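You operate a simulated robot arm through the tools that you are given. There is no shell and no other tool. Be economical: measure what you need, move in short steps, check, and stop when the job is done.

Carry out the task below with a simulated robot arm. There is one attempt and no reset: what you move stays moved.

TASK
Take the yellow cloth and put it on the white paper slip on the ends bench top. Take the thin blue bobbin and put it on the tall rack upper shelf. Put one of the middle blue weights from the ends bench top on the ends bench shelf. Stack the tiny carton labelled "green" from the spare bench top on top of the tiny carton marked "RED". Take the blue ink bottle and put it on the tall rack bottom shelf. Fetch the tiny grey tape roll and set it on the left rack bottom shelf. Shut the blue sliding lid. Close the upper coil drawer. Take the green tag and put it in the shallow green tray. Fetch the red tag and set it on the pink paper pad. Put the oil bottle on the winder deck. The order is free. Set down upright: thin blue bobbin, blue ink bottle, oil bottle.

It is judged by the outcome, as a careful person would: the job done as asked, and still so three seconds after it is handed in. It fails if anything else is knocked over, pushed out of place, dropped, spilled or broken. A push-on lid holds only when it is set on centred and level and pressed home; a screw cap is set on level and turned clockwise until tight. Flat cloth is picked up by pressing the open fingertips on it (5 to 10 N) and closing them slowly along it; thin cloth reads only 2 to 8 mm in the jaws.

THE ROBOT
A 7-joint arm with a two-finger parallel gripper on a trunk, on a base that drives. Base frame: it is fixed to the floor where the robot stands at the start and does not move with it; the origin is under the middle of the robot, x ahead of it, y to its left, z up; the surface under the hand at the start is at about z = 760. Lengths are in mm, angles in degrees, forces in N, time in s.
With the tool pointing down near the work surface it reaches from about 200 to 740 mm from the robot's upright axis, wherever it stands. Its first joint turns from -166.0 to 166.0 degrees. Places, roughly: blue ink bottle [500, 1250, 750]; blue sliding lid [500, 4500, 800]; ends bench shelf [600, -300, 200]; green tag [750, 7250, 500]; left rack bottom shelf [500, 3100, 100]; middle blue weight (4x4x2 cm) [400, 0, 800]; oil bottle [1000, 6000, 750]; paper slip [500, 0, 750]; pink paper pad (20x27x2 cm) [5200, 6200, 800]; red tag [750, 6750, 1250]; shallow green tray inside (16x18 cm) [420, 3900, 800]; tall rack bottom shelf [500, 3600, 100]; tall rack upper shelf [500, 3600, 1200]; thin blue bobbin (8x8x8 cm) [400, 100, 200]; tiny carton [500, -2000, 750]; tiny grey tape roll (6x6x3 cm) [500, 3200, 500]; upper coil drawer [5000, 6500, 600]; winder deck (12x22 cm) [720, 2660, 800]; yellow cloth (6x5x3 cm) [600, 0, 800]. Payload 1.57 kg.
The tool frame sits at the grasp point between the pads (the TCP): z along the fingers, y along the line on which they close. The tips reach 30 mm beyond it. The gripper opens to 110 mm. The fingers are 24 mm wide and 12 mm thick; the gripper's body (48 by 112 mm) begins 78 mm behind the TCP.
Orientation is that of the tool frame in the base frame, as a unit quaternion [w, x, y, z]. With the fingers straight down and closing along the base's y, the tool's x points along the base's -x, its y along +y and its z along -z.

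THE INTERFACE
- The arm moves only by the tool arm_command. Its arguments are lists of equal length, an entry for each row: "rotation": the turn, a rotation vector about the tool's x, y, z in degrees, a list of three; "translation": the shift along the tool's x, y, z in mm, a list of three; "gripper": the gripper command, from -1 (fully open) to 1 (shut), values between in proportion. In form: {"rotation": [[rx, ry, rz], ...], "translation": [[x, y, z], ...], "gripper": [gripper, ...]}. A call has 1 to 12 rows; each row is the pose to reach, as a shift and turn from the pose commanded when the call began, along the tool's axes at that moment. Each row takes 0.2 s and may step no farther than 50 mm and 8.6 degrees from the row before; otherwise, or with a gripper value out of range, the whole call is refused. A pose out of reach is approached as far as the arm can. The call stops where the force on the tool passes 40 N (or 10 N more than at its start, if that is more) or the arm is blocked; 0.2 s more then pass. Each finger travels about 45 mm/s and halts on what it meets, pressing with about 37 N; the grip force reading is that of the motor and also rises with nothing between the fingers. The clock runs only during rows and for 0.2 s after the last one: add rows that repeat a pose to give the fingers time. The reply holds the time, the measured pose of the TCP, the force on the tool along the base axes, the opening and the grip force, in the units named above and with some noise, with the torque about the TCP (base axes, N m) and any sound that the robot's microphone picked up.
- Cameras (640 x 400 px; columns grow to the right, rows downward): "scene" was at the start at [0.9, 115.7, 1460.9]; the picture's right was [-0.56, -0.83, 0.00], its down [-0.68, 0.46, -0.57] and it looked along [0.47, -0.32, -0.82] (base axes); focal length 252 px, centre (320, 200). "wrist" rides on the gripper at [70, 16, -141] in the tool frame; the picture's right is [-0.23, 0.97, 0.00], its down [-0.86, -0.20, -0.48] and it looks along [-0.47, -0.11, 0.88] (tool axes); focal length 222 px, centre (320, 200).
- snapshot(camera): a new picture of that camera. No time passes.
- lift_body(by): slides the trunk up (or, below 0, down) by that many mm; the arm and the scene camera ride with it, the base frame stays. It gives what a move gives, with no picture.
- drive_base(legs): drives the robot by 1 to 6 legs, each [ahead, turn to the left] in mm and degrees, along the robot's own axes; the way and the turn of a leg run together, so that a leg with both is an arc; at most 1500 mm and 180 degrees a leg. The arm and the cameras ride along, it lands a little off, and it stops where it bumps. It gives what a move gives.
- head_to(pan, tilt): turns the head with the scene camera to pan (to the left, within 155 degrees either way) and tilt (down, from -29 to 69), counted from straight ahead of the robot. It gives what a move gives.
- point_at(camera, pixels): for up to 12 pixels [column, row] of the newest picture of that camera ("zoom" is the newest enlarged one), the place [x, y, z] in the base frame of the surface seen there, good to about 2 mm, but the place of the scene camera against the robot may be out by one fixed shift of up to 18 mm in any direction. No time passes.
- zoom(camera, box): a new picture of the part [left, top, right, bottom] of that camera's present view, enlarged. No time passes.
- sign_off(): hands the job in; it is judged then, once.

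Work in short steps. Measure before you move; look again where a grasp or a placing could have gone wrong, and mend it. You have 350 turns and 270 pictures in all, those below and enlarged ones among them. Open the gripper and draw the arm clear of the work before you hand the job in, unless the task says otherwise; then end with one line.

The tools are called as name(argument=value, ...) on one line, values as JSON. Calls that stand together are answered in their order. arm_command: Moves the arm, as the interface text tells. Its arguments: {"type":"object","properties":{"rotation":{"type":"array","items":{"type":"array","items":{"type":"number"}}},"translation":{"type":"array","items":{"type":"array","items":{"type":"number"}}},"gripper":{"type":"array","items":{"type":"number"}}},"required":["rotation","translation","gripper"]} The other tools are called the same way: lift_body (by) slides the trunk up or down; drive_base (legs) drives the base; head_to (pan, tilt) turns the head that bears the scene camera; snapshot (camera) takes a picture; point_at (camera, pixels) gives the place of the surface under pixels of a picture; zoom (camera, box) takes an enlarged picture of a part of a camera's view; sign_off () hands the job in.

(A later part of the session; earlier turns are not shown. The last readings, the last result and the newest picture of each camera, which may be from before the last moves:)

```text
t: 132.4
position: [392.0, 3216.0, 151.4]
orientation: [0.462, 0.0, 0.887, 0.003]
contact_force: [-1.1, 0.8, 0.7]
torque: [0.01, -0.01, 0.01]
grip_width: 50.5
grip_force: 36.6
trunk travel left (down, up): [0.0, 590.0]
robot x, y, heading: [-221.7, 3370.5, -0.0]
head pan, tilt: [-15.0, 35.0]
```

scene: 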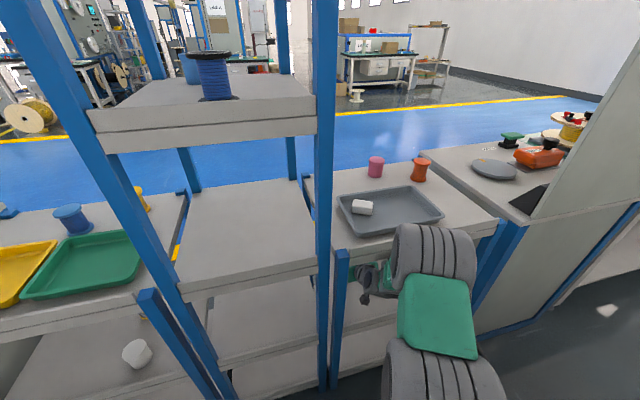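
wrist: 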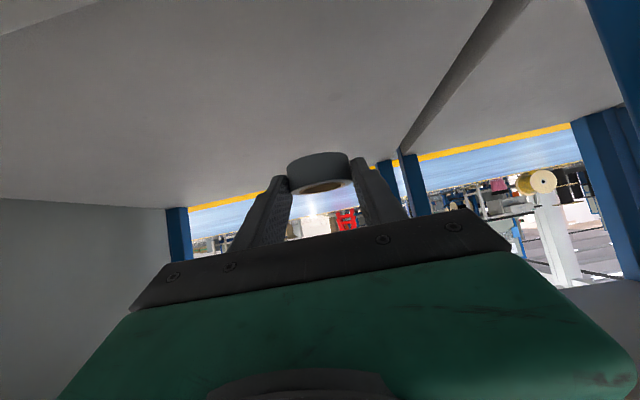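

arm_command(rotation=[[0, 0, 0], [0, 0, 0], [0, 0, 0], [0, 0, 0], [0, 0, 0], [0, 0, 0], [0, 0, 0], [0, 0, 0]], translation=[[1.6, 0, 1.1], [1.6, 0, 1.1], [1.6, 0, 1.1], [1.6, 0, 1.1], [1.6, 0, 1.1], [-20, 0, -20], [-40, 0, -28], [-40, 0, -28]], gripper=[0.7, 0.7, 0.3, -0.1, -0.4, -0.4, -0.4, -0.4])

snapshot(camera="wrist")

```text
t: 134.2
position: [391.1, 3215.1, 199.0]
orientation: [0.462, 0.001, 0.887, 0.004]
contact_force: [-0.6, 0.2, -0.2]
torque: [0.01, 0.02, 0.01]
grip_width: 77.1
grip_force: 0.2
trunk travel left (down, up): [0.0, 590.0]
robot x, y, heading: [-220.7, 3369.3, -0.1]
head pan, tilt: [-15.0, 35.0]
```

```text
202 pictures are left
```

wrist: 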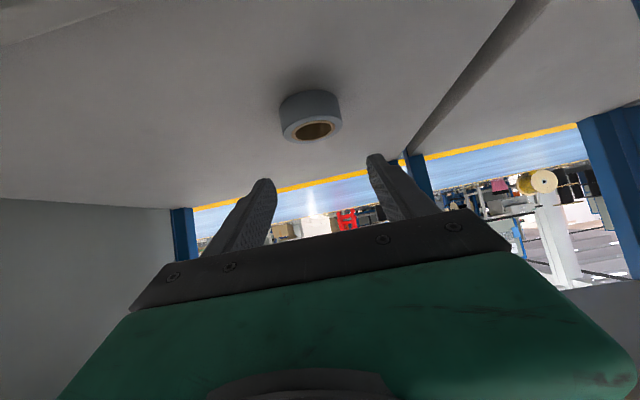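

Tape roll is on the bottom shelf. Back out and raise the trunk 400.

drive_base(legs=[[-170, 0]])

lift_body(by=400)

arm_command(rotation=[[0, 5, 0], [0, 10, 0], [0, 15, 0], [0, 20, 0], [0, 25, 0], [0, 30, 0], [0, 35, 0], [0, 40, 0], [0, 45, 0], [0, 50, 0], [0, 55, 0], [0, 55, 0]], translation=[[-28, 12, -30], [-55, 24, -58], [-82, 36, -85], [-110, 48, -115], [-138, 60, -143], [-165, 72, -172], [-190, 84, -200], [-215, 96, -225], [-230, 108, -250], [-240, 120, -270], [-250, 130, -290], [-250, 130, -290]], gripper=[-0.4, -0.4, -0.4, -0.4, -0.4, -0.4, -0.4, -0.4, -0.4, -0.4, -0.4, -0.4])

```text
t: 135.7
position: [214.6, 3213.4, 198.2]
orientation: [0.463, 0.003, 0.886, 0.002]
contact_force: [0.7, -0.8, -0.1]
torque: [0.01, -0.03, 0.01]
grip_width: 77.1
grip_force: 0.0
trunk travel left (down, up): [0.0, 590.0]
robot x, y, heading: [-393.7, 3370.2, -0.5]
head pan, tilt: [-15.0, 35.0]
```

```text
t: 139.5
position: [214.4, 3212.8, 598.0]
orientation: [0.462, 0.003, 0.887, 0.002]
contact_force: [-0.4, 0.5, 0.5]
torque: [-0.01, -0.03, 0.01]
grip_width: 76.9
grip_force: 0.1
trunk travel left (down, up): [-400.0, 190.0]
robot x, y, heading: [-395.6, 3370.1, -0.3]
head pan, tilt: [-15.0, 35.0]
```

```text
t: 142.1
position: [121.7, 3340.8, 971.6]
orientation: [0.0, 0.001, 1.0, 0.004]
contact_force: [0.9, -0.4, -0.1]
torque: [-0.03, -0.02, 0.02]
grip_width: 77.1
grip_force: 0.1
trunk travel left (down, up): [-400.0, 190.0]
robot x, y, heading: [-393.2, 3375.3, -0.3]
head pan, tilt: [-15.0, 35.0]
```

Now retract to a compact carry pose (tool down, ~330 ahead).

arm_command(rotation=[[0, 0, 0], [0, 0, 0], [0, 0, 0], [0, 0, 0], [0, 0, 0]], translation=[[40, 8, 0], [80, 16, 0], [120, 24, 0], [160, 30, 0], [185, 34, 0]], gripper=[-0.4, -0.4, -0.4, -0.4, -0.4])

head_to(pan=0, tilt=35)

snapshot(camera="scene")

```text
t: 143.3
position: [-66.8, 3374.4, 970.4]
orientation: [0.001, 0.0, 1.0, 0.003]
contact_force: [-1.6, -0.2, 0.5]
torque: [0.02, 0.01, 0.01]
grip_width: 77.0
grip_force: 0.0
trunk travel left (down, up): [-400.0, 190.0]
robot x, y, heading: [-395.2, 3368.0, 0.1]
head pan, tilt: [-15.0, 35.0]
```

```text
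t: 144.1
position: [-67.3, 3372.4, 970.7]
orientation: [0.001, 0.001, 1.0, 0.004]
contact_force: [0.2, -0.2, 0.2]
torque: [0.0, 0.0, 0.0]
grip_width: 76.9
grip_force: 0.1
trunk travel left (down, up): [-400.0, 190.0]
robot x, y, heading: [-397.3, 3372.0, -0.3]
head pan, tilt: [0.0, 35.0]
```

```text
201 pictures are left
```

scene: 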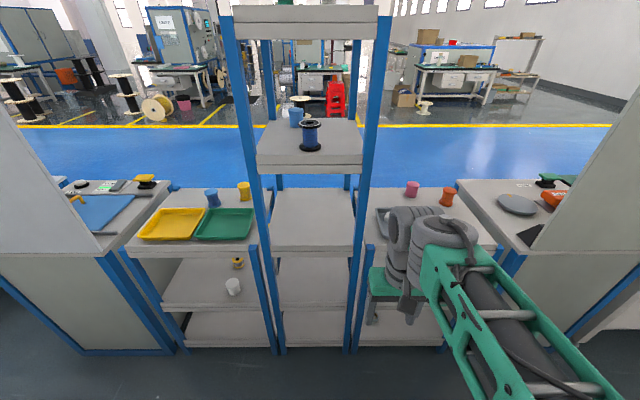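

Bobbin still stands upright. I head south: forward 275, turn right, and drive down the aisle with a heading check.

drive_base(legs=[[275, 0], [0, -90], [300, 0]])

```text
t: 151.4
position: [-95.7, 2727.5, 970.9]
orientation: [0.002, 0.696, 0.718, 0.002]
contact_force: [0.9, -0.1, 0.0]
torque: [0.0, -0.01, -0.02]
grip_width: 76.8
grip_force: 0.0
trunk travel left (down, up): [-400.0, 190.0]
robot x, y, heading: [-105.0, 3054.7, -88.5]
head pan, tilt: [0.0, 35.0]
```

drive_base(legs=[[0, -1.5], [1500, 0], [1500, 0], [1500, 0], [270, 0], [0, 90]])

head_to(pan=-5, tilt=45)

snapshot(camera="scene")

```text
t: 178.8
position: [50.5, -1737.7, 971.8]
orientation: [0.002, 0.002, 1.0, 0.004]
contact_force: [0.7, 0.6, -0.4]
torque: [0.0, 0.0, 0.03]
grip_width: 77.0
grip_force: 0.0
trunk travel left (down, up): [-400.0, 190.0]
robot x, y, heading: [-274.6, -1739.4, 0.0]
head pan, tilt: [0.0, 35.0]
```

```text
t: 179.6
position: [52.6, -1737.9, 971.2]
orientation: [0.001, 0.002, 1.0, 0.003]
contact_force: [-0.7, 0.1, 0.5]
torque: [0.0, 0.0, 0.03]
grip_width: 77.2
grip_force: 0.1
trunk travel left (down, up): [-400.0, 190.0]
robot x, y, heading: [-278.4, -1739.5, -0.3]
head pan, tilt: [-5.0, 45.0]
```

```text
200 pictures are left
```

scene: 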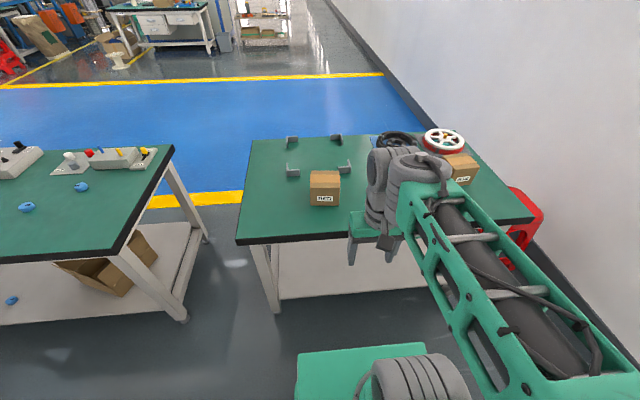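

Read the carton labels.

zoom(camera="scene", box=[270, 120, 370, 220])

zoom(camera="scene", box=[420, 120, 500, 200])

point_at(camera="scene", pixels=[[325, 178], [325, 200], [461, 165], [458, 182], [345, 225], [480, 200], [300, 235]])

```text
4.00 times, centred on (320, 170) of scene
```

zoom: 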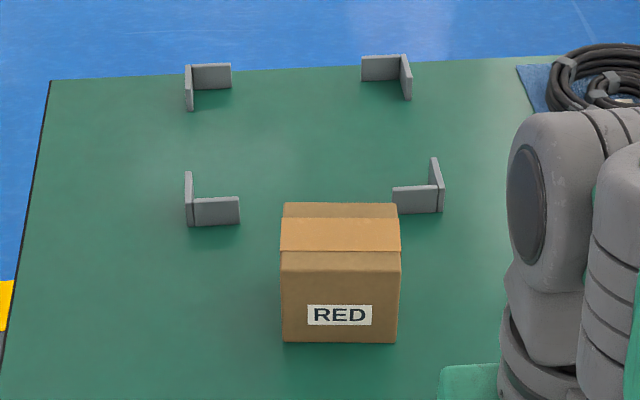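

```text
5.00 times, centred on (460, 160) of scene
```

zoom: 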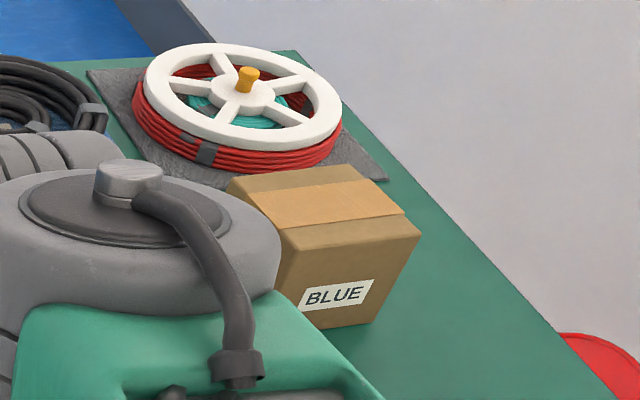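

```text
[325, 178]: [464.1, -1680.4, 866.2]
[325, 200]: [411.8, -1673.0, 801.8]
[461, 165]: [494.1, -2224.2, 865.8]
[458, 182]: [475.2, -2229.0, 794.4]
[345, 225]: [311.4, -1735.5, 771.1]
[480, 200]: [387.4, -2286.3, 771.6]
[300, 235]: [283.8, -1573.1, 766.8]
```

RED at ≈(455,−1675), BLUE at (500,−2225); the green one should be near (410,−2000), hidden by the arm. Drive forward 150 and swing the wrist over it.

drive_base(legs=[[150, 0]])

arm_command(rotation=[[0, 0, 0], [0, 0, 0], [0, 0, 0], [0, 0, 0], [0, 0, 0], [0, 0, 0], [0, 0, 0]], translation=[[-15, -40, -10], [-30, -80, -20], [-45, -120, -30], [-60, -160, -40], [-75, -200, -50], [-90, -230, -60], [-100, -260, -60]], gripper=[-1, -1, -1, -1, -1, -1, -1])

snapshot(camera="wrist")

snapshot(camera="scene")

```text
t: 180.9
position: [203.9, -1736.2, 971.2]
orientation: [0.001, -0.002, 1.0, 0.002]
contact_force: [0.1, 0.9, 0.5]
torque: [0.0, -0.02, 0.03]
grip_width: 77.0
grip_force: 0.0
trunk travel left (down, up): [-400.0, 190.0]
robot x, y, heading: [-122.4, -1743.3, 0.1]
head pan, tilt: [-5.0, 45.0]
```

```text
t: 182.5
position: [307.0, -1998.2, 1030.4]
orientation: [0.001, -0.002, 1.0, 0.004]
contact_force: [0.5, 0.2, 0.2]
torque: [-0.03, -0.03, 0.01]
grip_width: 109.9
grip_force: 0.1
trunk travel left (down, up): [-400.0, 190.0]
robot x, y, heading: [-125.6, -1739.9, 0.2]
head pan, tilt: [-5.0, 45.0]
```

```text
197 pictures are left
```

wrist: 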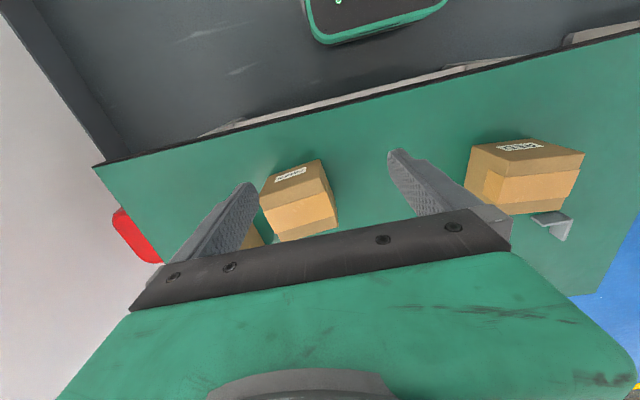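

```text
196 pictures are left
```

scene: 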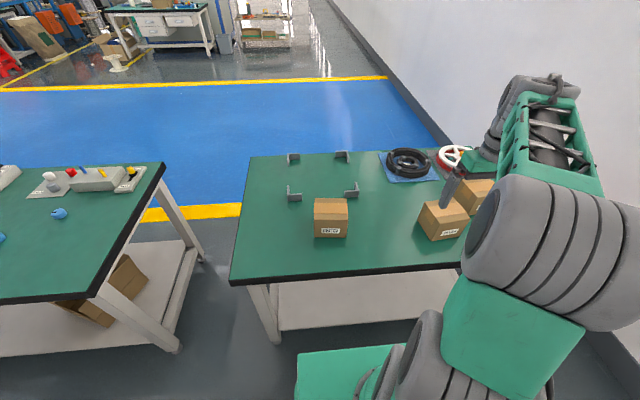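

zoom(camera="scene", box=[400, 170, 500, 260])

zoom(camera="wrist", box=[240, 140, 360, 250])

point_at(camera="zoom", pixels=[[145, 210], [395, 110], [440, 130], [470, 270], [260, 340], [300, 230], [140, 300], [250, 200], [500, 310], [220, 380]])

```text
4.44 times, centred on (450, 215) of scene
```

zoom: 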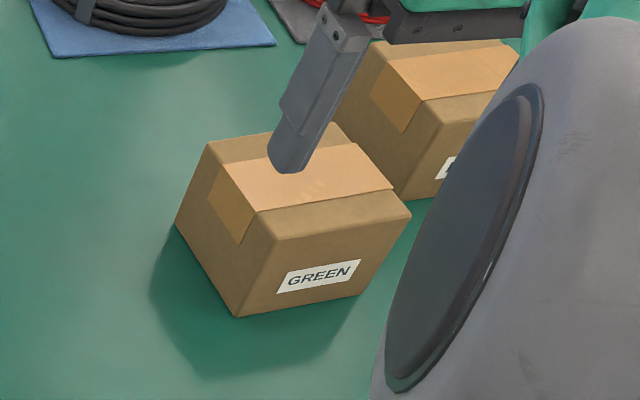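

```text
3.64 times, centred on (300, 195) of wrist
```

zoom: 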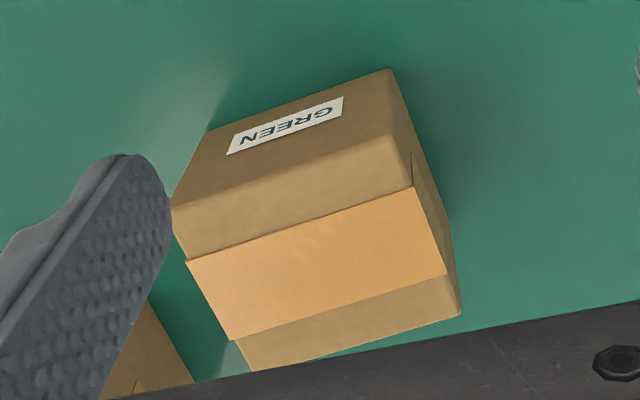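

```text
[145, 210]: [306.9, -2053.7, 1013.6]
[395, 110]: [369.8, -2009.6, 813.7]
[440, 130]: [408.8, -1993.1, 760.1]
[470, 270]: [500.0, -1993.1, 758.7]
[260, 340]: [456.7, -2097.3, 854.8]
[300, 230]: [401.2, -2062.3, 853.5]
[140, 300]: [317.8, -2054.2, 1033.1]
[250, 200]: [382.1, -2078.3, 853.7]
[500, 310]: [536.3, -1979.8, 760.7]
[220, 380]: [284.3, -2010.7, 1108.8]
```

GREEN carton found. I measure its top-face corners.

point_at(camera="zoom", pixels=[[183, 212], [388, 147], [452, 308], [245, 362], [290, 178], [420, 230], [345, 337], [205, 280]])

zoom(camera="wrist", box=[450, 120, 600, 230])

point_at(camera="zoom", pixels=[[90, 140], [560, 140], [520, 330], [240, 360], [300, 270], [330, 160], [545, 240], [130, 290], [380, 350], [200, 180]])

```text
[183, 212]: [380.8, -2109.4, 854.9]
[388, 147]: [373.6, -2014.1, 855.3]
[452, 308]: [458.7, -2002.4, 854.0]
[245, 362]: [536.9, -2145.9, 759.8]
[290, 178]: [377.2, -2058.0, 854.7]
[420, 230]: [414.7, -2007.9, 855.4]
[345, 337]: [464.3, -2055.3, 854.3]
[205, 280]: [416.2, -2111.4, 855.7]
```

```text
3.64 times, centred on (525, 175) of wrist
```

zoom: 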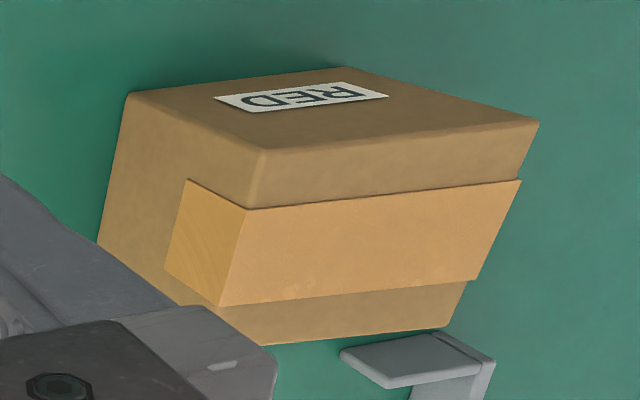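

```text
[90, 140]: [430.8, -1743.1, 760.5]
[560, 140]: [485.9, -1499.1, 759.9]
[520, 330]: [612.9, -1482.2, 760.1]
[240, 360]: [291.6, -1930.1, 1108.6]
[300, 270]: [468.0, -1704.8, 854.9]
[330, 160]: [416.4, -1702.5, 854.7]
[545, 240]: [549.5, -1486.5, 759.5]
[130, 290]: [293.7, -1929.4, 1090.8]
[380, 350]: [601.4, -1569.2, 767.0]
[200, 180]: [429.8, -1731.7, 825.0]
```

GREEN ≈ 107 (y) × 94 (x), centre ≈ (420,−2058), yaw ≈ +6°. I turn the hand to close along x and move above it.

arm_command(rotation=[[0, 0, 8], [0, 0, 16], [0, 0, 24], [0, 0, 32], [0, 0, 40], [0, 0, 48], [0, 0, 56], [0, 0, 64], [0, 0, 72], [0, 0, 80], [0, 0, 84], [0, 0, 84]], translation=[[-10, -5, 0], [-20, -10, 0], [-30, -16, 0], [-40, -21, 0], [-50, -27, 0], [-60, -32, 0], [-70, -37, 0], [-80, -43, 0], [-90, -48, 0], [-102, -54, 0], [-113, -59, 0], [-113, -59, 0]], gripper=[-1, -1, -1, -1, -1, -1, -1, -1, -1, -1, -1, -1])

snapshot(camera="wrist")

```text
t: 185.1
position: [417.0, -2057.3, 1029.3]
orientation: [-0.002, 0.661, 0.75, 0.001]
contact_force: [-0.4, 0.0, 0.0]
torque: [-0.02, -0.01, 0.01]
grip_width: 110.0
grip_force: 0.2
out of reach, approached as far as the arm can: row 11
trunk travel left (down, up): [-400.0, 190.0]
robot x, y, heading: [-125.4, -1743.3, 0.4]
head pan, tilt: [-5.0, 45.0]
```

```text
192 pictures are left
```

wrist: 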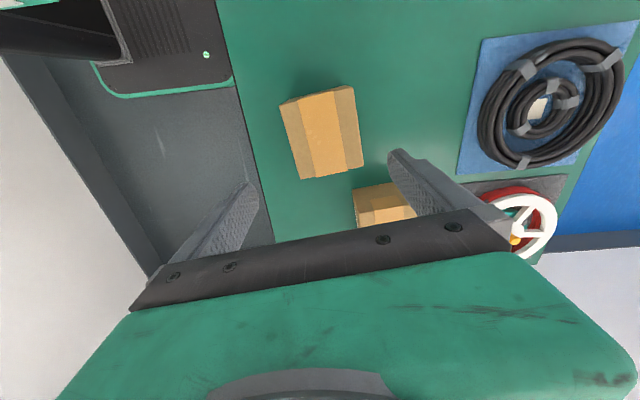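

Measure the top corners in this nearly overhead view.

zoom(camera="wrist", box=[260, 70, 440, 240])

point_at(camera="wrist", pixels=[[284, 105], [351, 89], [361, 164], [302, 177], [317, 98], [357, 128], [330, 171], [292, 142], [354, 195], [365, 212]])

```text
2.35 times, centred on (350, 155) of wrist
```

zoom: 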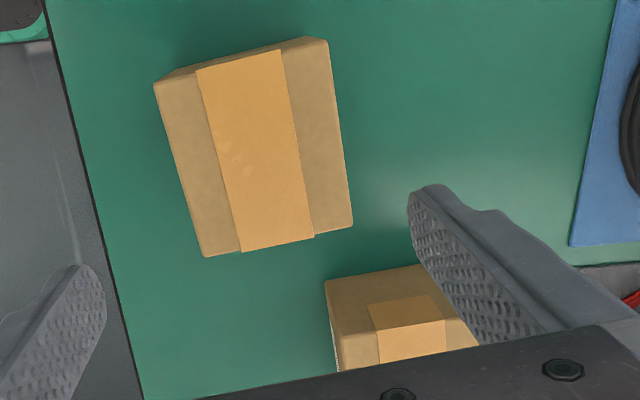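

```text
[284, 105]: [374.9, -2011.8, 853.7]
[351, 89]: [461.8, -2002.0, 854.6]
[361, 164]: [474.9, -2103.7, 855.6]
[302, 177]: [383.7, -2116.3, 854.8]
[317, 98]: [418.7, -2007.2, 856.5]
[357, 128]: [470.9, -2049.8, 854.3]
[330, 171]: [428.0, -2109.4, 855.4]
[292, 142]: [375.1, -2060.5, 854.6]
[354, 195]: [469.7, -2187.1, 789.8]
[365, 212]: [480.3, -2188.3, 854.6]
```

Centre (424,−2058.5), yaw 6.7°, size ≈ 93×105. Adjust and descend to tips just above the top.

arm_command(rotation=[[0, 0, 0], [0, 0, 0], [0, 0, 0], [0, 0, 0], [0, 0, 0]], translation=[[-2.4, 6.8, 40], [-2.4, 6.8, 80], [-2.4, 6.8, 120], [-2.4, 6.8, 132], [-2.4, 6.8, 132]], gripper=[-1, -1, -1, -1, -1])

snapshot(camera="wrist")

```text
t: 186.3
position: [427.0, -2054.8, 896.2]
orientation: [-0.002, 0.668, 0.744, 0.003]
contact_force: [-0.6, -0.3, 0.0]
torque: [0.0, -0.01, 0.0]
grip_width: 109.9
grip_force: 0.0
trunk travel left (down, up): [-400.0, 190.0]
robot x, y, heading: [-119.8, -1741.6, -0.1]
head pan, tilt: [-5.0, 45.0]
```

```text
190 pictures are left
```

wrist: 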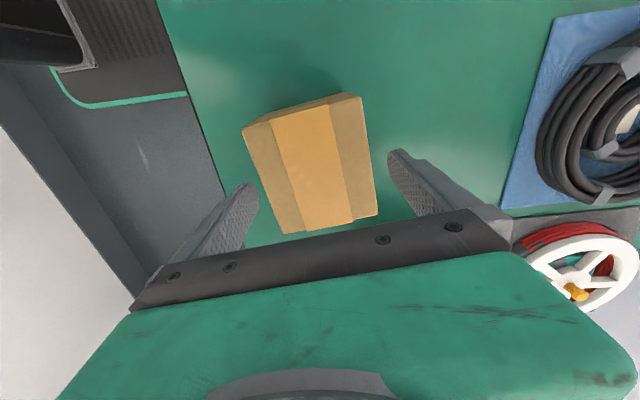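

Looks centred. Descend 82 mm to straddle it.

arm_command(rotation=[[0, 0, 0], [0, 0, 0], [0, 0, 0], [0, 0, 0], [0, 0, 0]], translation=[[0, -1, 15], [0, -1, 30], [0, -1, 50], [0, -1, 70], [0, -1, 82]], gripper=[-1, -1, -1, -1, -1])

snapshot(camera="wrist")

```text
t: 187.5
position: [439.7, -2065.0, 828.1]
orientation: [-0.005, 0.668, 0.744, 0.002]
contact_force: [-0.7, -0.3, 0.3]
torque: [0.1, -0.13, 0.02]
grip_width: 110.0
grip_force: 0.1
out of reach, approached as far as the arm can: row 3, 4, 5
trunk travel left (down, up): [-400.0, 190.0]
robot x, y, heading: [-119.6, -1741.7, 0.0]
head pan, tilt: [-5.0, 45.0]
```

```text
189 pictures are left
```

wrist: 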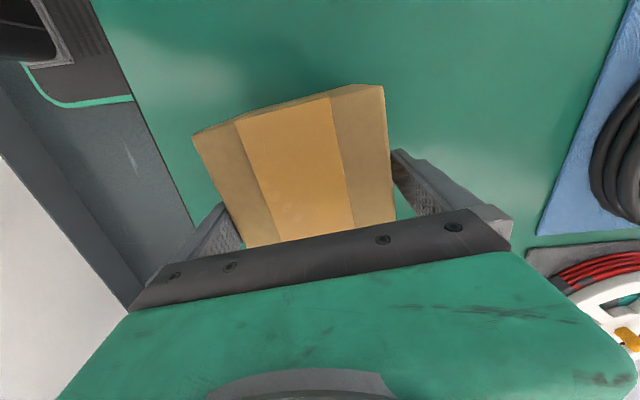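

The arm drifted near a joint limit but the fingers straddle the carton at z 828. I close here.

arm_command(rotation=[[0, 0, 0], [0, 0, 0], [0, 0, 0], [0, 0, 0]], translation=[[0, 0, -1], [0, 0, -1], [0, 0, -1], [0, 0, -1]], gripper=[-0.5, 0, 0, 0])

lift_body(by=60)

snapshot(camera="scene")

snapshot(camera="wrist")

```text
t: 188.5
position: [441.3, -2065.0, 829.8]
orientation: [-0.004, 0.668, 0.744, 0.003]
contact_force: [-0.6, -0.2, -2.4]
torque: [0.0, 0.0, 0.03]
grip_width: 99.9
grip_force: 37.2
trunk travel left (down, up): [-400.0, 190.0]
robot x, y, heading: [-121.1, -1740.8, 0.0]
head pan, tilt: [-5.0, 45.0]
```

```text
t: 189.5
position: [441.7, -2064.9, 889.6]
orientation: [-0.005, 0.668, 0.745, 0.003]
contact_force: [-0.4, 1.3, -2.2]
torque: [-0.04, 0.02, 0.02]
grip_width: 99.6
grip_force: 37.4
trunk travel left (down, up): [-460.0, 130.0]
robot x, y, heading: [-122.2, -1742.6, 0.1]
head pan, tilt: [-5.0, 45.0]
```

```text
188 pictures are left
```

scene: 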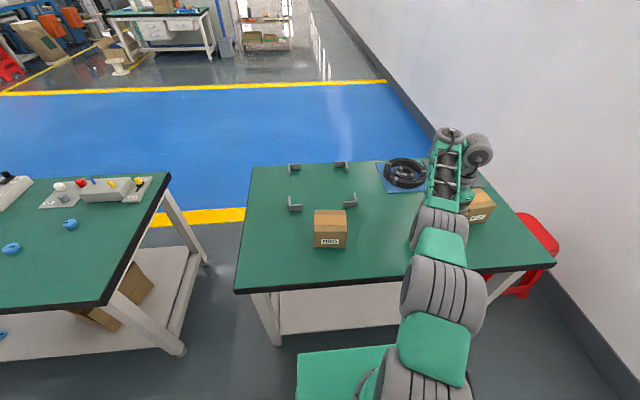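

```text
187 pictures are left
```

wrist: 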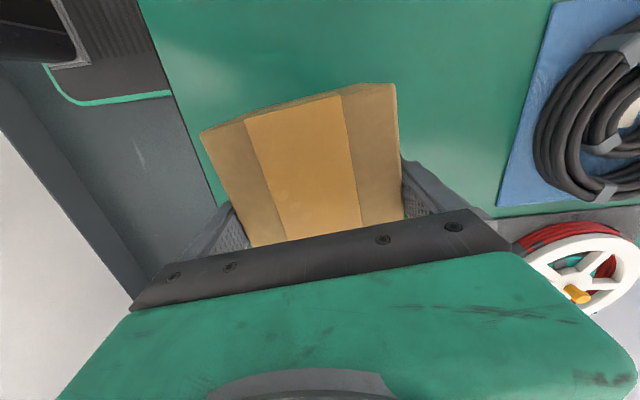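

Held firmly. Raise 70 more and measure the carton in the hand (top corners (206,134), (392,92)).

lift_body(by=70)

snapshot(camera="wrist")

point_at(camera="wrist", pixels=[[206, 137], [392, 92], [300, 111], [395, 140], [225, 190], [400, 190], [320, 230]])

zoom(camera="scene", box=[280, 150, 380, 260])

point_at(camera="scene", pixels=[[316, 228], [346, 228], [344, 213], [316, 213], [330, 246], [290, 201]])

```text
t: 190.6
position: [442.0, -2064.7, 959.5]
orientation: [-0.004, 0.667, 0.745, 0.002]
contact_force: [0.5, 0.6, -2.2]
torque: [0.0, -0.01, 0.0]
grip_width: 99.9
grip_force: 36.7
trunk travel left (down, up): [-530.0, 60.0]
robot x, y, heading: [-122.5, -1742.5, -0.3]
head pan, tilt: [-5.0, 45.0]
```

```text
186 pictures are left
```

wrist: 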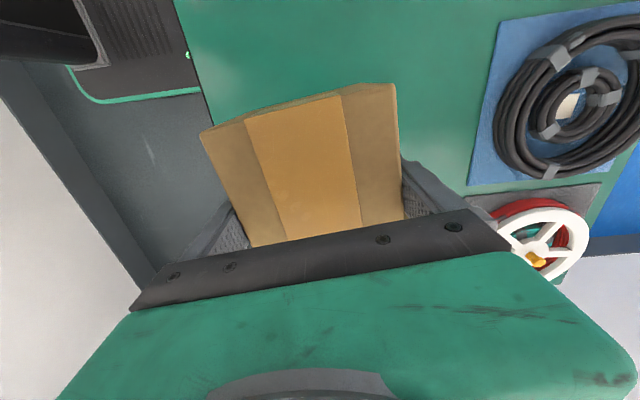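

```text
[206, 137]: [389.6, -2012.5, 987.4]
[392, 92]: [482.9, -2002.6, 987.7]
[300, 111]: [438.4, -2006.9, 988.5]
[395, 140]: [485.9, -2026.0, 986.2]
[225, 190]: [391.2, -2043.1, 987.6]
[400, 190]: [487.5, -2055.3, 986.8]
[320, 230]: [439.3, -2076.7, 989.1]
```

```text
3.64 times, centred on (330, 205) of scene
```

zoom: 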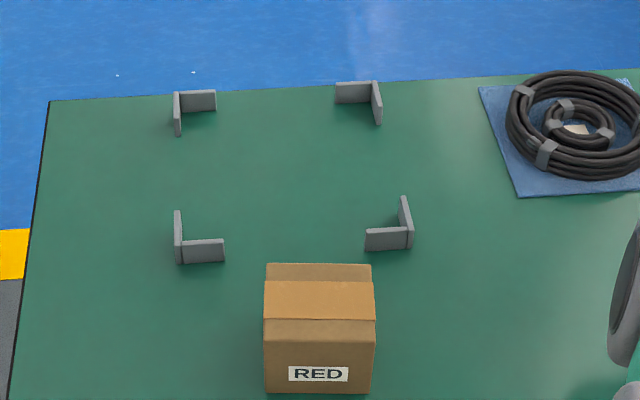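

```text
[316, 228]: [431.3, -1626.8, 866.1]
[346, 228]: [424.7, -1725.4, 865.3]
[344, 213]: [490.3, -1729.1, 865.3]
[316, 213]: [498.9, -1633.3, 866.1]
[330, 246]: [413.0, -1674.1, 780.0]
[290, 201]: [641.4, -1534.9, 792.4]
```

I measure RED's top corners in that zoom picture.

point_at(camera="zoom", pixels=[[267, 315], [372, 315], [369, 267], [269, 267], [320, 317], [320, 266], [266, 290], [372, 290]])

```text
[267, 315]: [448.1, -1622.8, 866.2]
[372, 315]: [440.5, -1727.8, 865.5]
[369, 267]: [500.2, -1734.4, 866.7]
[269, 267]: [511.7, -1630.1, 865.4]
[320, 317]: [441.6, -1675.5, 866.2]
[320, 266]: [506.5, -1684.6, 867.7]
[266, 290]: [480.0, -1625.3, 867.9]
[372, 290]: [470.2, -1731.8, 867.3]
```

RED centre ≈ (458,−1679), yaw ≈ −5.5°. The commanded pose may differ from the measured one, so first a small swing step to see where the arm really goes.

arm_command(rotation=[[0, 0, 0], [0, 0, 0], [0, 0, 0]], translation=[[30, 4, -10], [70, 10, -20], [100, 15, -20]], gripper=[0, 0, 0])

```text
t: 191.4
position: [456.1, -1966.1, 995.4]
orientation: [-0.007, 0.667, 0.745, 0.0]
contact_force: [-0.4, -0.1, -2.8]
torque: [-0.04, 0.01, -0.02]
grip_width: 99.7
grip_force: 37.2
out of reach, approached as far as the arm can: row 2, 3
trunk travel left (down, up): [-530.0, 60.0]
robot x, y, heading: [-122.8, -1742.7, 0.3]
head pan, tilt: [-5.0, 45.0]
```

The arm is at a wrist limit, so I'll carry the carton with the base instead: back off, move north, and turn so the carton comes over RED at the right yaw.

drive_base(legs=[[-200, 0], [0, 90], [445, 0], [0, -101.7]])

head_to(pan=-25, tilt=45)

snapshot(camera="scene")

```text
t: 203.3
position: [208.7, -1629.0, 995.5]
orientation: [-0.008, 0.736, 0.677, 0.001]
contact_force: [-0.2, 0.6, -2.6]
torque: [-0.03, 0.0, 0.01]
grip_width: 99.7
grip_force: 36.9
trunk travel left (down, up): [-530.0, 60.0]
robot x, y, heading: [-318.5, -1295.2, -10.9]
head pan, tilt: [-5.0, 45.0]
```

```text
t: 204.1
position: [209.4, -1629.5, 994.5]
orientation: [-0.008, 0.736, 0.677, 0.001]
contact_force: [-0.5, -0.8, -3.5]
torque: [0.04, 0.02, 0.0]
grip_width: 100.1
grip_force: 36.9
trunk travel left (down, up): [-530.0, 60.0]
robot x, y, heading: [-318.7, -1296.4, -10.7]
head pan, tilt: [-25.0, 45.0]
```

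```text
184 pictures are left
```

scene: 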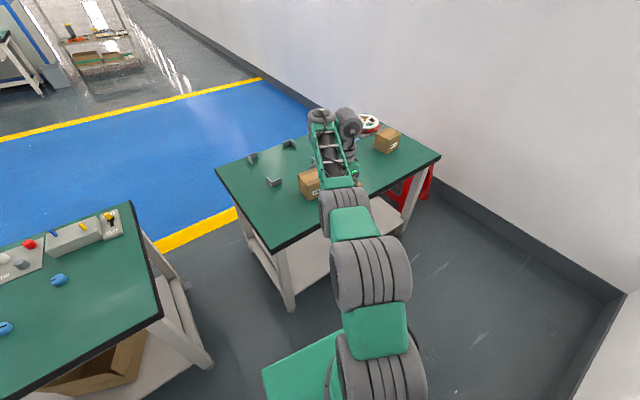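

snapshot(camera="wrist")

```text
183 pictures are left
```

wrist: 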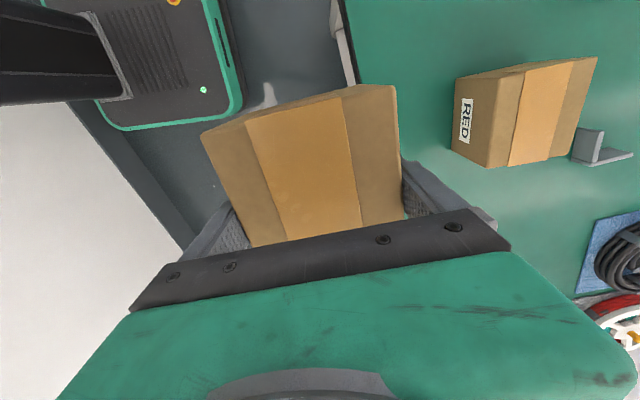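

RED is visible right in the wrist view; measure its top corners and my carton's edge.

zoom(camera="wrist", box=[440, 40, 640, 190])

point_at(camera="wrist", pixels=[[503, 75], [595, 59], [574, 155], [489, 164], [550, 67], [584, 110], [530, 161], [497, 118], [206, 137], [392, 92], [300, 111]])

```text
2.67 times, centred on (540, 115) of wrist
```

zoom: 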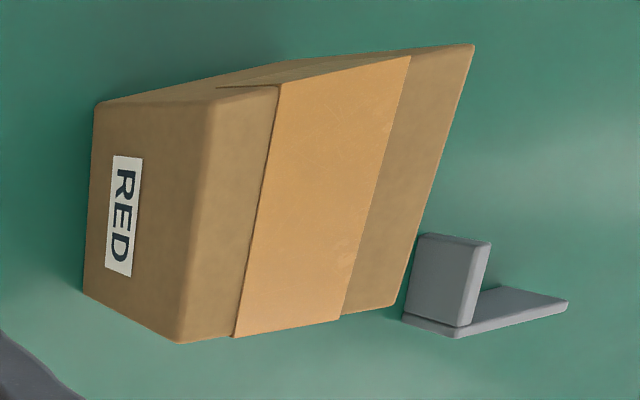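

```text
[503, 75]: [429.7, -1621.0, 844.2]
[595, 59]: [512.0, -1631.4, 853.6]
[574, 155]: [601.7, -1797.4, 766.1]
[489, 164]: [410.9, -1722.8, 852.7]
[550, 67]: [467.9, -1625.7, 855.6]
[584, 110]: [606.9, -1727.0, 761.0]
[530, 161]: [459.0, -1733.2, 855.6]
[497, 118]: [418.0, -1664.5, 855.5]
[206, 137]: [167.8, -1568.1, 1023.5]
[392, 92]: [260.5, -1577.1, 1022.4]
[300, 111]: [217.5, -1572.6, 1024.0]
```

GREEN-in-hand must go (+251,−52); the heading gives (+251,−48) for 256 mm. Drive it.

drive_base(legs=[[256, 0]])

snapshot(camera="wrist")

snapshot(camera="scene")

```text
t: 206.0
position: [465.0, -1676.6, 994.5]
orientation: [-0.009, 0.735, 0.678, 0.001]
contact_force: [-0.1, 0.0, -2.5]
torque: [0.0, -0.01, -0.02]
grip_width: 99.6
grip_force: 37.0
trunk travel left (down, up): [-530.0, 60.0]
robot x, y, heading: [-60.9, -1348.4, -10.8]
head pan, tilt: [-25.0, 45.0]
```

```text
181 pictures are left
```

wrist: 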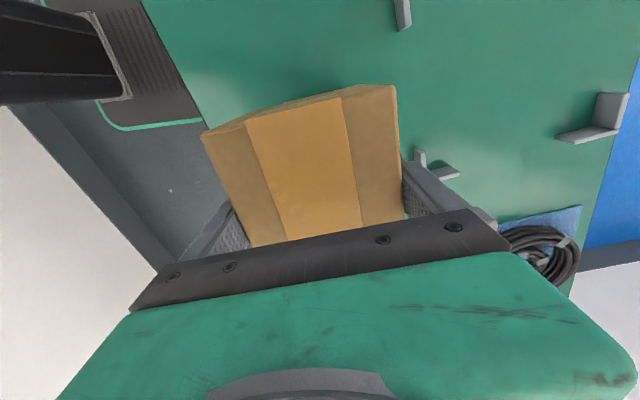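

```text
180 pictures are left
```

scene: 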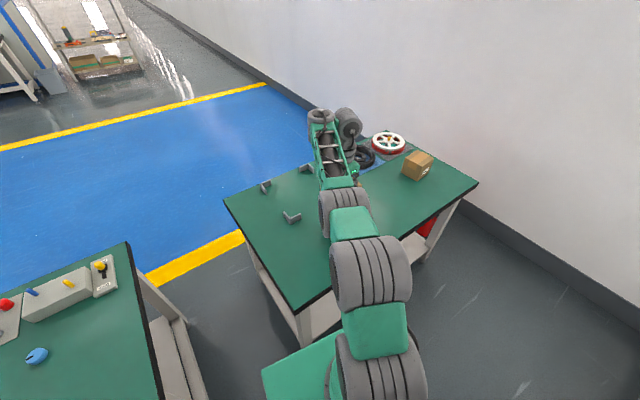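

point_at(camera="wrist", pixels=[[206, 137], [392, 92], [300, 111], [225, 190], [400, 190]])

```text
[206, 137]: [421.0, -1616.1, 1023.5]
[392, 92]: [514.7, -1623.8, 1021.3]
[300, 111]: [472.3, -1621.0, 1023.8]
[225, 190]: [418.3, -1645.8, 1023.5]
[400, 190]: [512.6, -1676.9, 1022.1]
```

Within 5 mm of RED's centre — good for stacking. Lower the trunk 64, then small nudges.

lift_body(by=-64)

lift_body(by=-4)

snapshot(camera="wrist")

```text
t: 207.0
position: [463.9, -1677.3, 930.8]
orientation: [-0.008, 0.736, 0.677, 0.001]
contact_force: [0.3, 0.2, -2.2]
torque: [-0.01, -0.03, 0.01]
grip_width: 99.7
grip_force: 36.8
trunk travel left (down, up): [-466.0, 124.0]
robot x, y, heading: [-62.3, -1346.4, -10.5]
head pan, tilt: [-25.0, 45.0]
```

```text
t: 207.6
position: [463.1, -1675.9, 926.0]
orientation: [-0.009, 0.735, 0.678, 0.002]
contact_force: [0.2, -0.4, -2.7]
torque: [-0.02, 0.0, -0.01]
grip_width: 99.6
grip_force: 36.8
trunk travel left (down, up): [-462.0, 128.0]
robot x, y, heading: [-63.6, -1342.0, -10.8]
head pan, tilt: [-25.0, 45.0]
```

```text
179 pictures are left
```

wrist: 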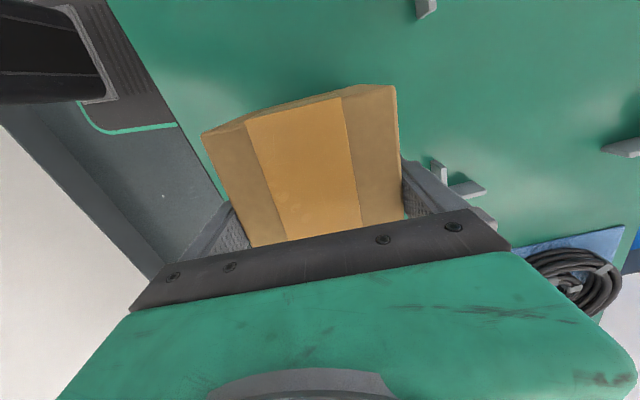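

lift_body(by=-2)

lift_body(by=-1.5)

```text
t: 208.1
position: [463.1, -1676.6, 925.7]
orientation: [-0.009, 0.735, 0.678, 0.002]
contact_force: [-0.8, -0.4, -2.1]
torque: [-0.04, -0.03, -0.03]
grip_width: 99.6
grip_force: 36.8
trunk travel left (down, up): [-460.0, 130.0]
robot x, y, heading: [-65.0, -1344.8, -10.5]
head pan, tilt: [-25.0, 45.0]
```

```text
t: 208.6
position: [463.1, -1676.4, 923.8]
orientation: [-0.009, 0.735, 0.678, 0.002]
contact_force: [0.5, 0.1, -2.9]
torque: [-0.01, -0.01, 0.02]
grip_width: 99.9
grip_force: 37.7
trunk travel left (down, up): [-458.0, 131.0]
robot x, y, heading: [-62.4, -1348.6, -10.7]
head pan, tilt: [-25.0, 45.0]
```

lift_body(by=-2)

lift_body(by=-2)

```text
t: 209.1
position: [464.0, -1677.0, 921.7]
orientation: [-0.009, 0.735, 0.678, 0.0]
contact_force: [0.5, -0.7, -0.9]
torque: [0.0, -0.11, -0.01]
grip_width: 99.5
grip_force: 36.6
trunk travel left (down, up): [-456.0, 133.0]
robot x, y, heading: [-60.5, -1345.8, -10.7]
head pan, tilt: [-25.0, 45.0]
```

```text
t: 209.6
position: [463.4, -1675.7, 921.4]
orientation: [-0.007, 0.735, 0.678, 0.002]
contact_force: [0.2, -0.2, 9.7]
torque: [0.41, -0.62, 0.05]
grip_width: 99.6
grip_force: 36.8
trunk travel left (down, up): [-454.0, 135.0]
robot x, y, heading: [-63.7, -1348.9, -10.7]
head pan, tilt: [-25.0, 45.0]
```

Contact. Open fully, then rise with the trunk.

arm_command(rotation=[[0, 0, 0], [0, 0, 0], [0, 0, 0]], translation=[[0, 0, 0], [0, 0, 0], [0, 0, 0]], gripper=[-0.5, -1, -1])

snapshot(camera="wrist")

lift_body(by=35)

snapshot(camera="wrist")

```text
t: 210.4
position: [463.7, -1677.2, 918.3]
orientation: [-0.008, 0.734, 0.679, 0.002]
contact_force: [-0.4, 0.0, 0.1]
torque: [0.0, 0.03, 0.0]
grip_width: 109.7
grip_force: 0.0
trunk travel left (down, up): [-454.0, 135.0]
robot x, y, heading: [-61.9, -1348.2, -10.7]
head pan, tilt: [-25.0, 45.0]
```

```text
178 pictures are left
```

wrist: 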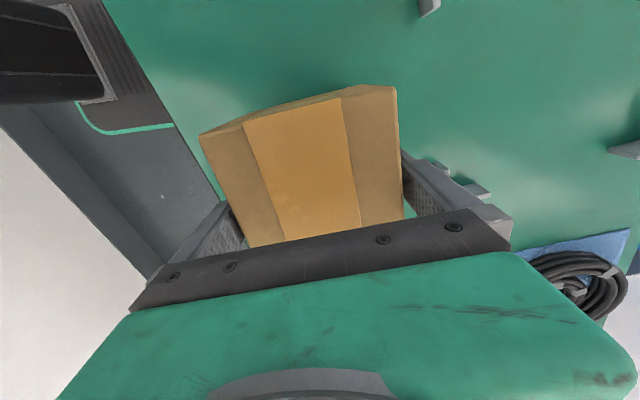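

```text
t: 211.2
position: [462.5, -1676.6, 954.5]
orientation: [-0.009, 0.735, 0.678, 0.001]
contact_force: [0.2, 0.3, 0.5]
torque: [-0.01, 0.01, -0.05]
grip_width: 109.8
grip_force: 0.0
trunk travel left (down, up): [-490.0, 100.0]
robot x, y, heading: [-63.5, -1347.1, -10.8]
head pan, tilt: [-25.0, 45.0]
```

```text
177 pictures are left
```

wrist: 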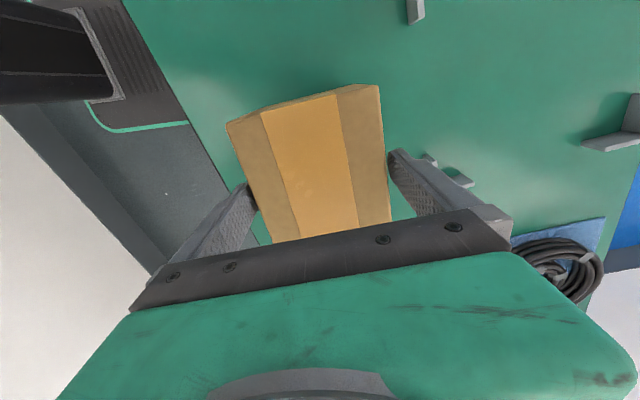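

The carton remains behind as the hand rises. Raise the remaining 100, back the base off, and look.

lift_body(by=100)

drive_base(legs=[[-260, 0]])

snapshot(camera="wrist")

snapshot(camera="scene")

```text
t: 212.6
position: [462.6, -1676.8, 1054.3]
orientation: [-0.009, 0.736, 0.677, 0.001]
contact_force: [0.5, 0.2, 0.9]
torque: [-0.03, -0.02, 0.03]
grip_width: 110.0
grip_force: 0.1
trunk travel left (down, up): [-590.0, 0.0]
robot x, y, heading: [-61.7, -1344.7, -10.9]
head pan, tilt: [-25.0, 45.0]
```

```text
t: 214.4
position: [200.7, -1630.1, 1054.9]
orientation: [-0.008, 0.737, 0.676, 0.001]
contact_force: [0.2, 0.3, 0.3]
torque: [0.01, -0.04, 0.02]
grip_width: 109.9
grip_force: 0.0
trunk travel left (down, up): [-590.0, 0.0]
robot x, y, heading: [-321.0, -1298.6, -11.0]
head pan, tilt: [-25.0, 45.0]
```

```text
176 pictures are left
```

wrist: 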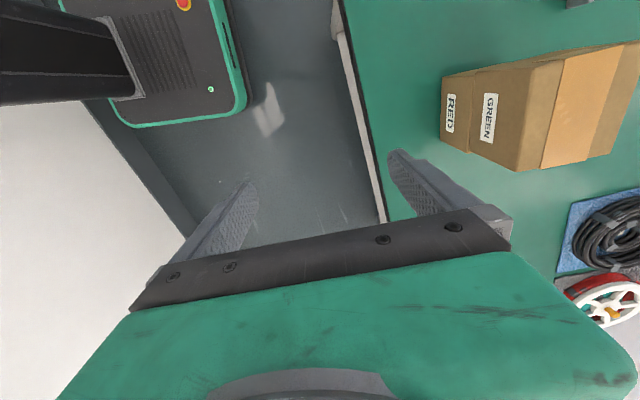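

```text
175 pictures are left
```

scene: 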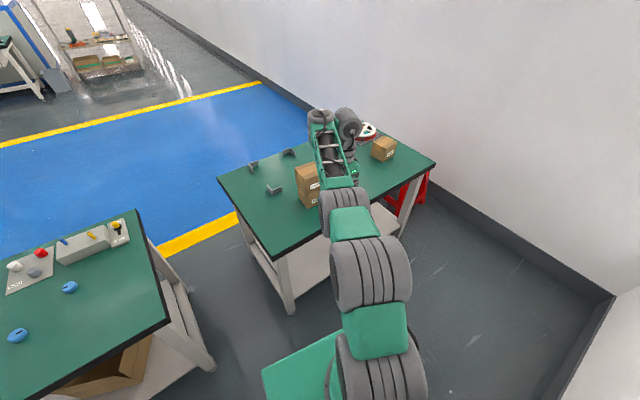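

Stacked neatly (GREEN on RED). Now fold the arm back to the compact pose: unwind the wrist 84° and pull in.

arm_command(rotation=[[0, 0, -7], [0, 0, -14], [0, 0, -21], [0, 0, -28], [0, 0, -35], [0, 0, -42], [0, 0, -49], [0, 0, -56], [0, 0, -63], [0, 0, -70], [0, 0, -77], [0, 0, -84]], translation=[[20, -13, 0], [40, -26, 0], [60, -39, 0], [80, -52, 0], [100, -65, 0], [120, -78, 0], [140, -91, 0], [160, -104, 0], [180, -117, 0], [200, -130, 0], [220, -143, 0], [241, -153, 0]], gripper=[-1, -1, -1, -1, -1, -1, -1, -1, -1, -1, -1, -1])

```text
t: 217.0
position: [167.1, -1399.8, 1086.8]
orientation: [-0.017, 0.094, 0.995, 0.005]
contact_force: [-0.7, 0.5, -0.5]
torque: [-0.01, 0.0, -0.02]
grip_width: 109.9
grip_force: 0.1
out of reach, approached as far as the arm can: row 1, 2, 3, 4, 5, 6, 7, 8, 9, 10, 11, 12
trunk travel left (down, up): [-590.0, 0.0]
robot x, y, heading: [-324.3, -1300.2, -11.2]
head pan, tilt: [-25.0, 45.0]
```

Commanded and measured poses differ; I lift the hand 100 mm to unfold and see whether it tracks again.

arm_command(rotation=[[0, 0, 0], [0, 0, 0], [0, 0, 0], [0, 0, 0]], translation=[[-20, 0, -40], [-40, 0, -80], [-60, 0, -120], [-60, 0, -120]], gripper=[-1, -1, -1, -1])

snapshot(camera="scene")

```text
t: 218.0
position: [224.5, -1410.5, 1203.9]
orientation: [-0.006, 0.095, 0.995, 0.007]
contact_force: [0.2, -0.5, 0.6]
torque: [-0.02, -0.02, 0.01]
grip_width: 110.0
grip_force: 0.0
trunk travel left (down, up): [-590.0, 0.0]
robot x, y, heading: [-325.2, -1297.0, -11.0]
head pan, tilt: [-25.0, 45.0]
```

```text
174 pictures are left
```

scene: 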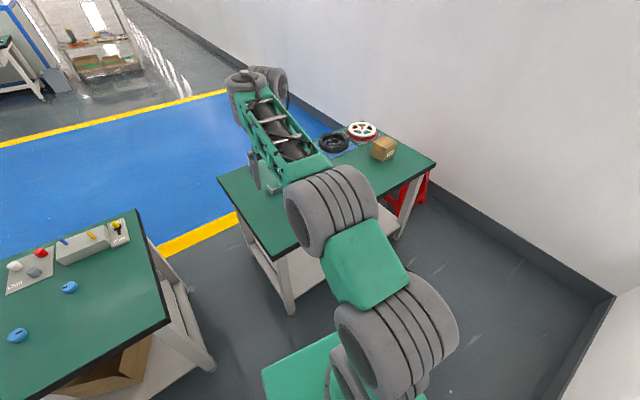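

Tracking again. Retract 200 with slight lift, then lower trunk to nominal.

arm_command(rotation=[[0, 0, 0], [0, 0, 0], [0, 0, 0], [0, 0, 0], [0, 0, 0], [0, 0, 0]], translation=[[40, 0, 0], [80, 0, 0], [120, 0, 0], [160, 0, 0], [200, 0, 0], [220, 0, 0]], gripper=[-1, -1, -1, -1, -1, -1])

lift_body(by=-190)

snapshot(camera="scene")

```text
t: 219.5
position: [5.5, -1369.6, 1158.3]
orientation: [-0.092, 0.098, 0.991, 0.003]
contact_force: [0.3, -0.4, 0.0]
torque: [0.01, 0.02, 0.03]
grip_width: 110.2
grip_force: 0.1
trunk travel left (down, up): [-590.0, 0.0]
robot x, y, heading: [-325.6, -1294.6, -11.2]
head pan, tilt: [-25.0, 45.0]
stopped in row 6: the arm was blocked; the commanded pose is now the measured one
```

```text
t: 221.6
position: [5.4, -1367.6, 971.9]
orientation: [-0.09, 0.098, 0.991, 0.003]
contact_force: [-0.7, 0.0, 0.7]
torque: [0.01, 0.0, -0.01]
grip_width: 109.9
grip_force: 0.1
trunk travel left (down, up): [-400.0, 190.0]
robot x, y, heading: [-319.5, -1297.5, -11.1]
head pan, tilt: [-25.0, 45.0]
```

```text
173 pictures are left
```

scene: 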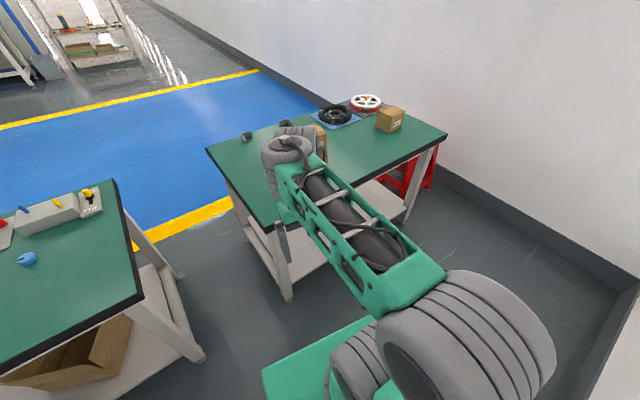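

Compact again. Turn to +y and drive to the second bench at y≈1250.

drive_base(legs=[[0, 101.1], [1500, 0], [1050, 0], [0, -90]])

head_to(pan=5, tilt=40)

snapshot(camera="scene")

```text
t: 242.2
position: [9.8, 1273.3, 972.4]
orientation: [-0.088, -0.002, 0.996, -0.005]
contact_force: [0.0, 0.2, 0.4]
torque: [0.0, 0.01, 0.0]
grip_width: 109.9
grip_force: 0.1
trunk travel left (down, up): [-400.0, 190.0]
robot x, y, heading: [-329.0, 1276.9, 0.4]
head pan, tilt: [-25.0, 45.0]
```

```text
t: 243.1
position: [9.8, 1274.1, 972.5]
orientation: [-0.09, -0.001, 0.996, -0.006]
contact_force: [-0.4, 0.2, 0.9]
torque: [0.0, -0.01, 0.01]
grip_width: 110.1
grip_force: 0.0
trunk travel left (down, up): [-400.0, 190.0]
robot x, y, heading: [-330.6, 1280.4, 0.2]
head pan, tilt: [5.0, 40.0]
```

```text
172 pictures are left
```

scene: 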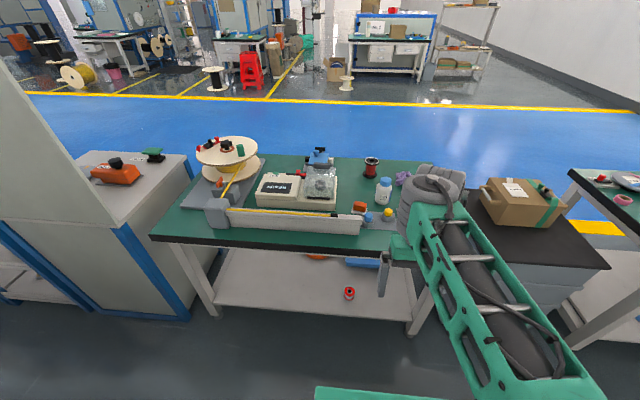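

The INK bottle with the blue cap is at (384,190). Measure it and neighbours.

zoom(camera="scene", box=[330, 150, 450, 240])

point_at(camera="scene", pixels=[[384, 193], [384, 181], [384, 203], [388, 213], [360, 207], [371, 168], [372, 178], [403, 178], [340, 215], [377, 193], [392, 193]])

```text
4.44 times, centred on (390, 195) of scene
```

zoom: 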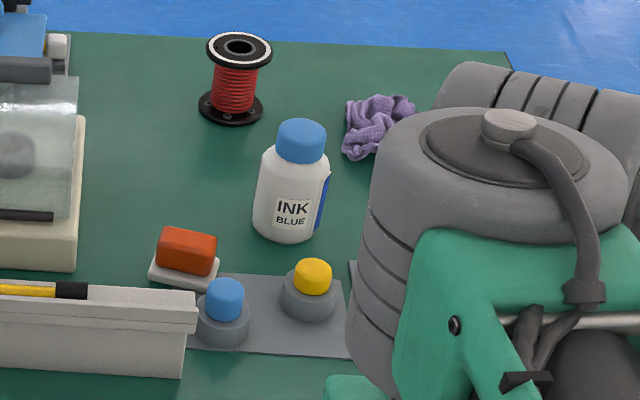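

```text
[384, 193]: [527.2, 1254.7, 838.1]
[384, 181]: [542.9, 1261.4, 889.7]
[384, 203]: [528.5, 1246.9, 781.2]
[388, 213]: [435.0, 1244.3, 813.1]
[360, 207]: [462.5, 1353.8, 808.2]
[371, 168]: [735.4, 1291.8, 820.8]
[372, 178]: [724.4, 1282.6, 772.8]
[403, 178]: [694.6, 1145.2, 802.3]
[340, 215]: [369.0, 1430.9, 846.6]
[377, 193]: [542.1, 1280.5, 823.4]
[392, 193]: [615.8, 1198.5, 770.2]
```

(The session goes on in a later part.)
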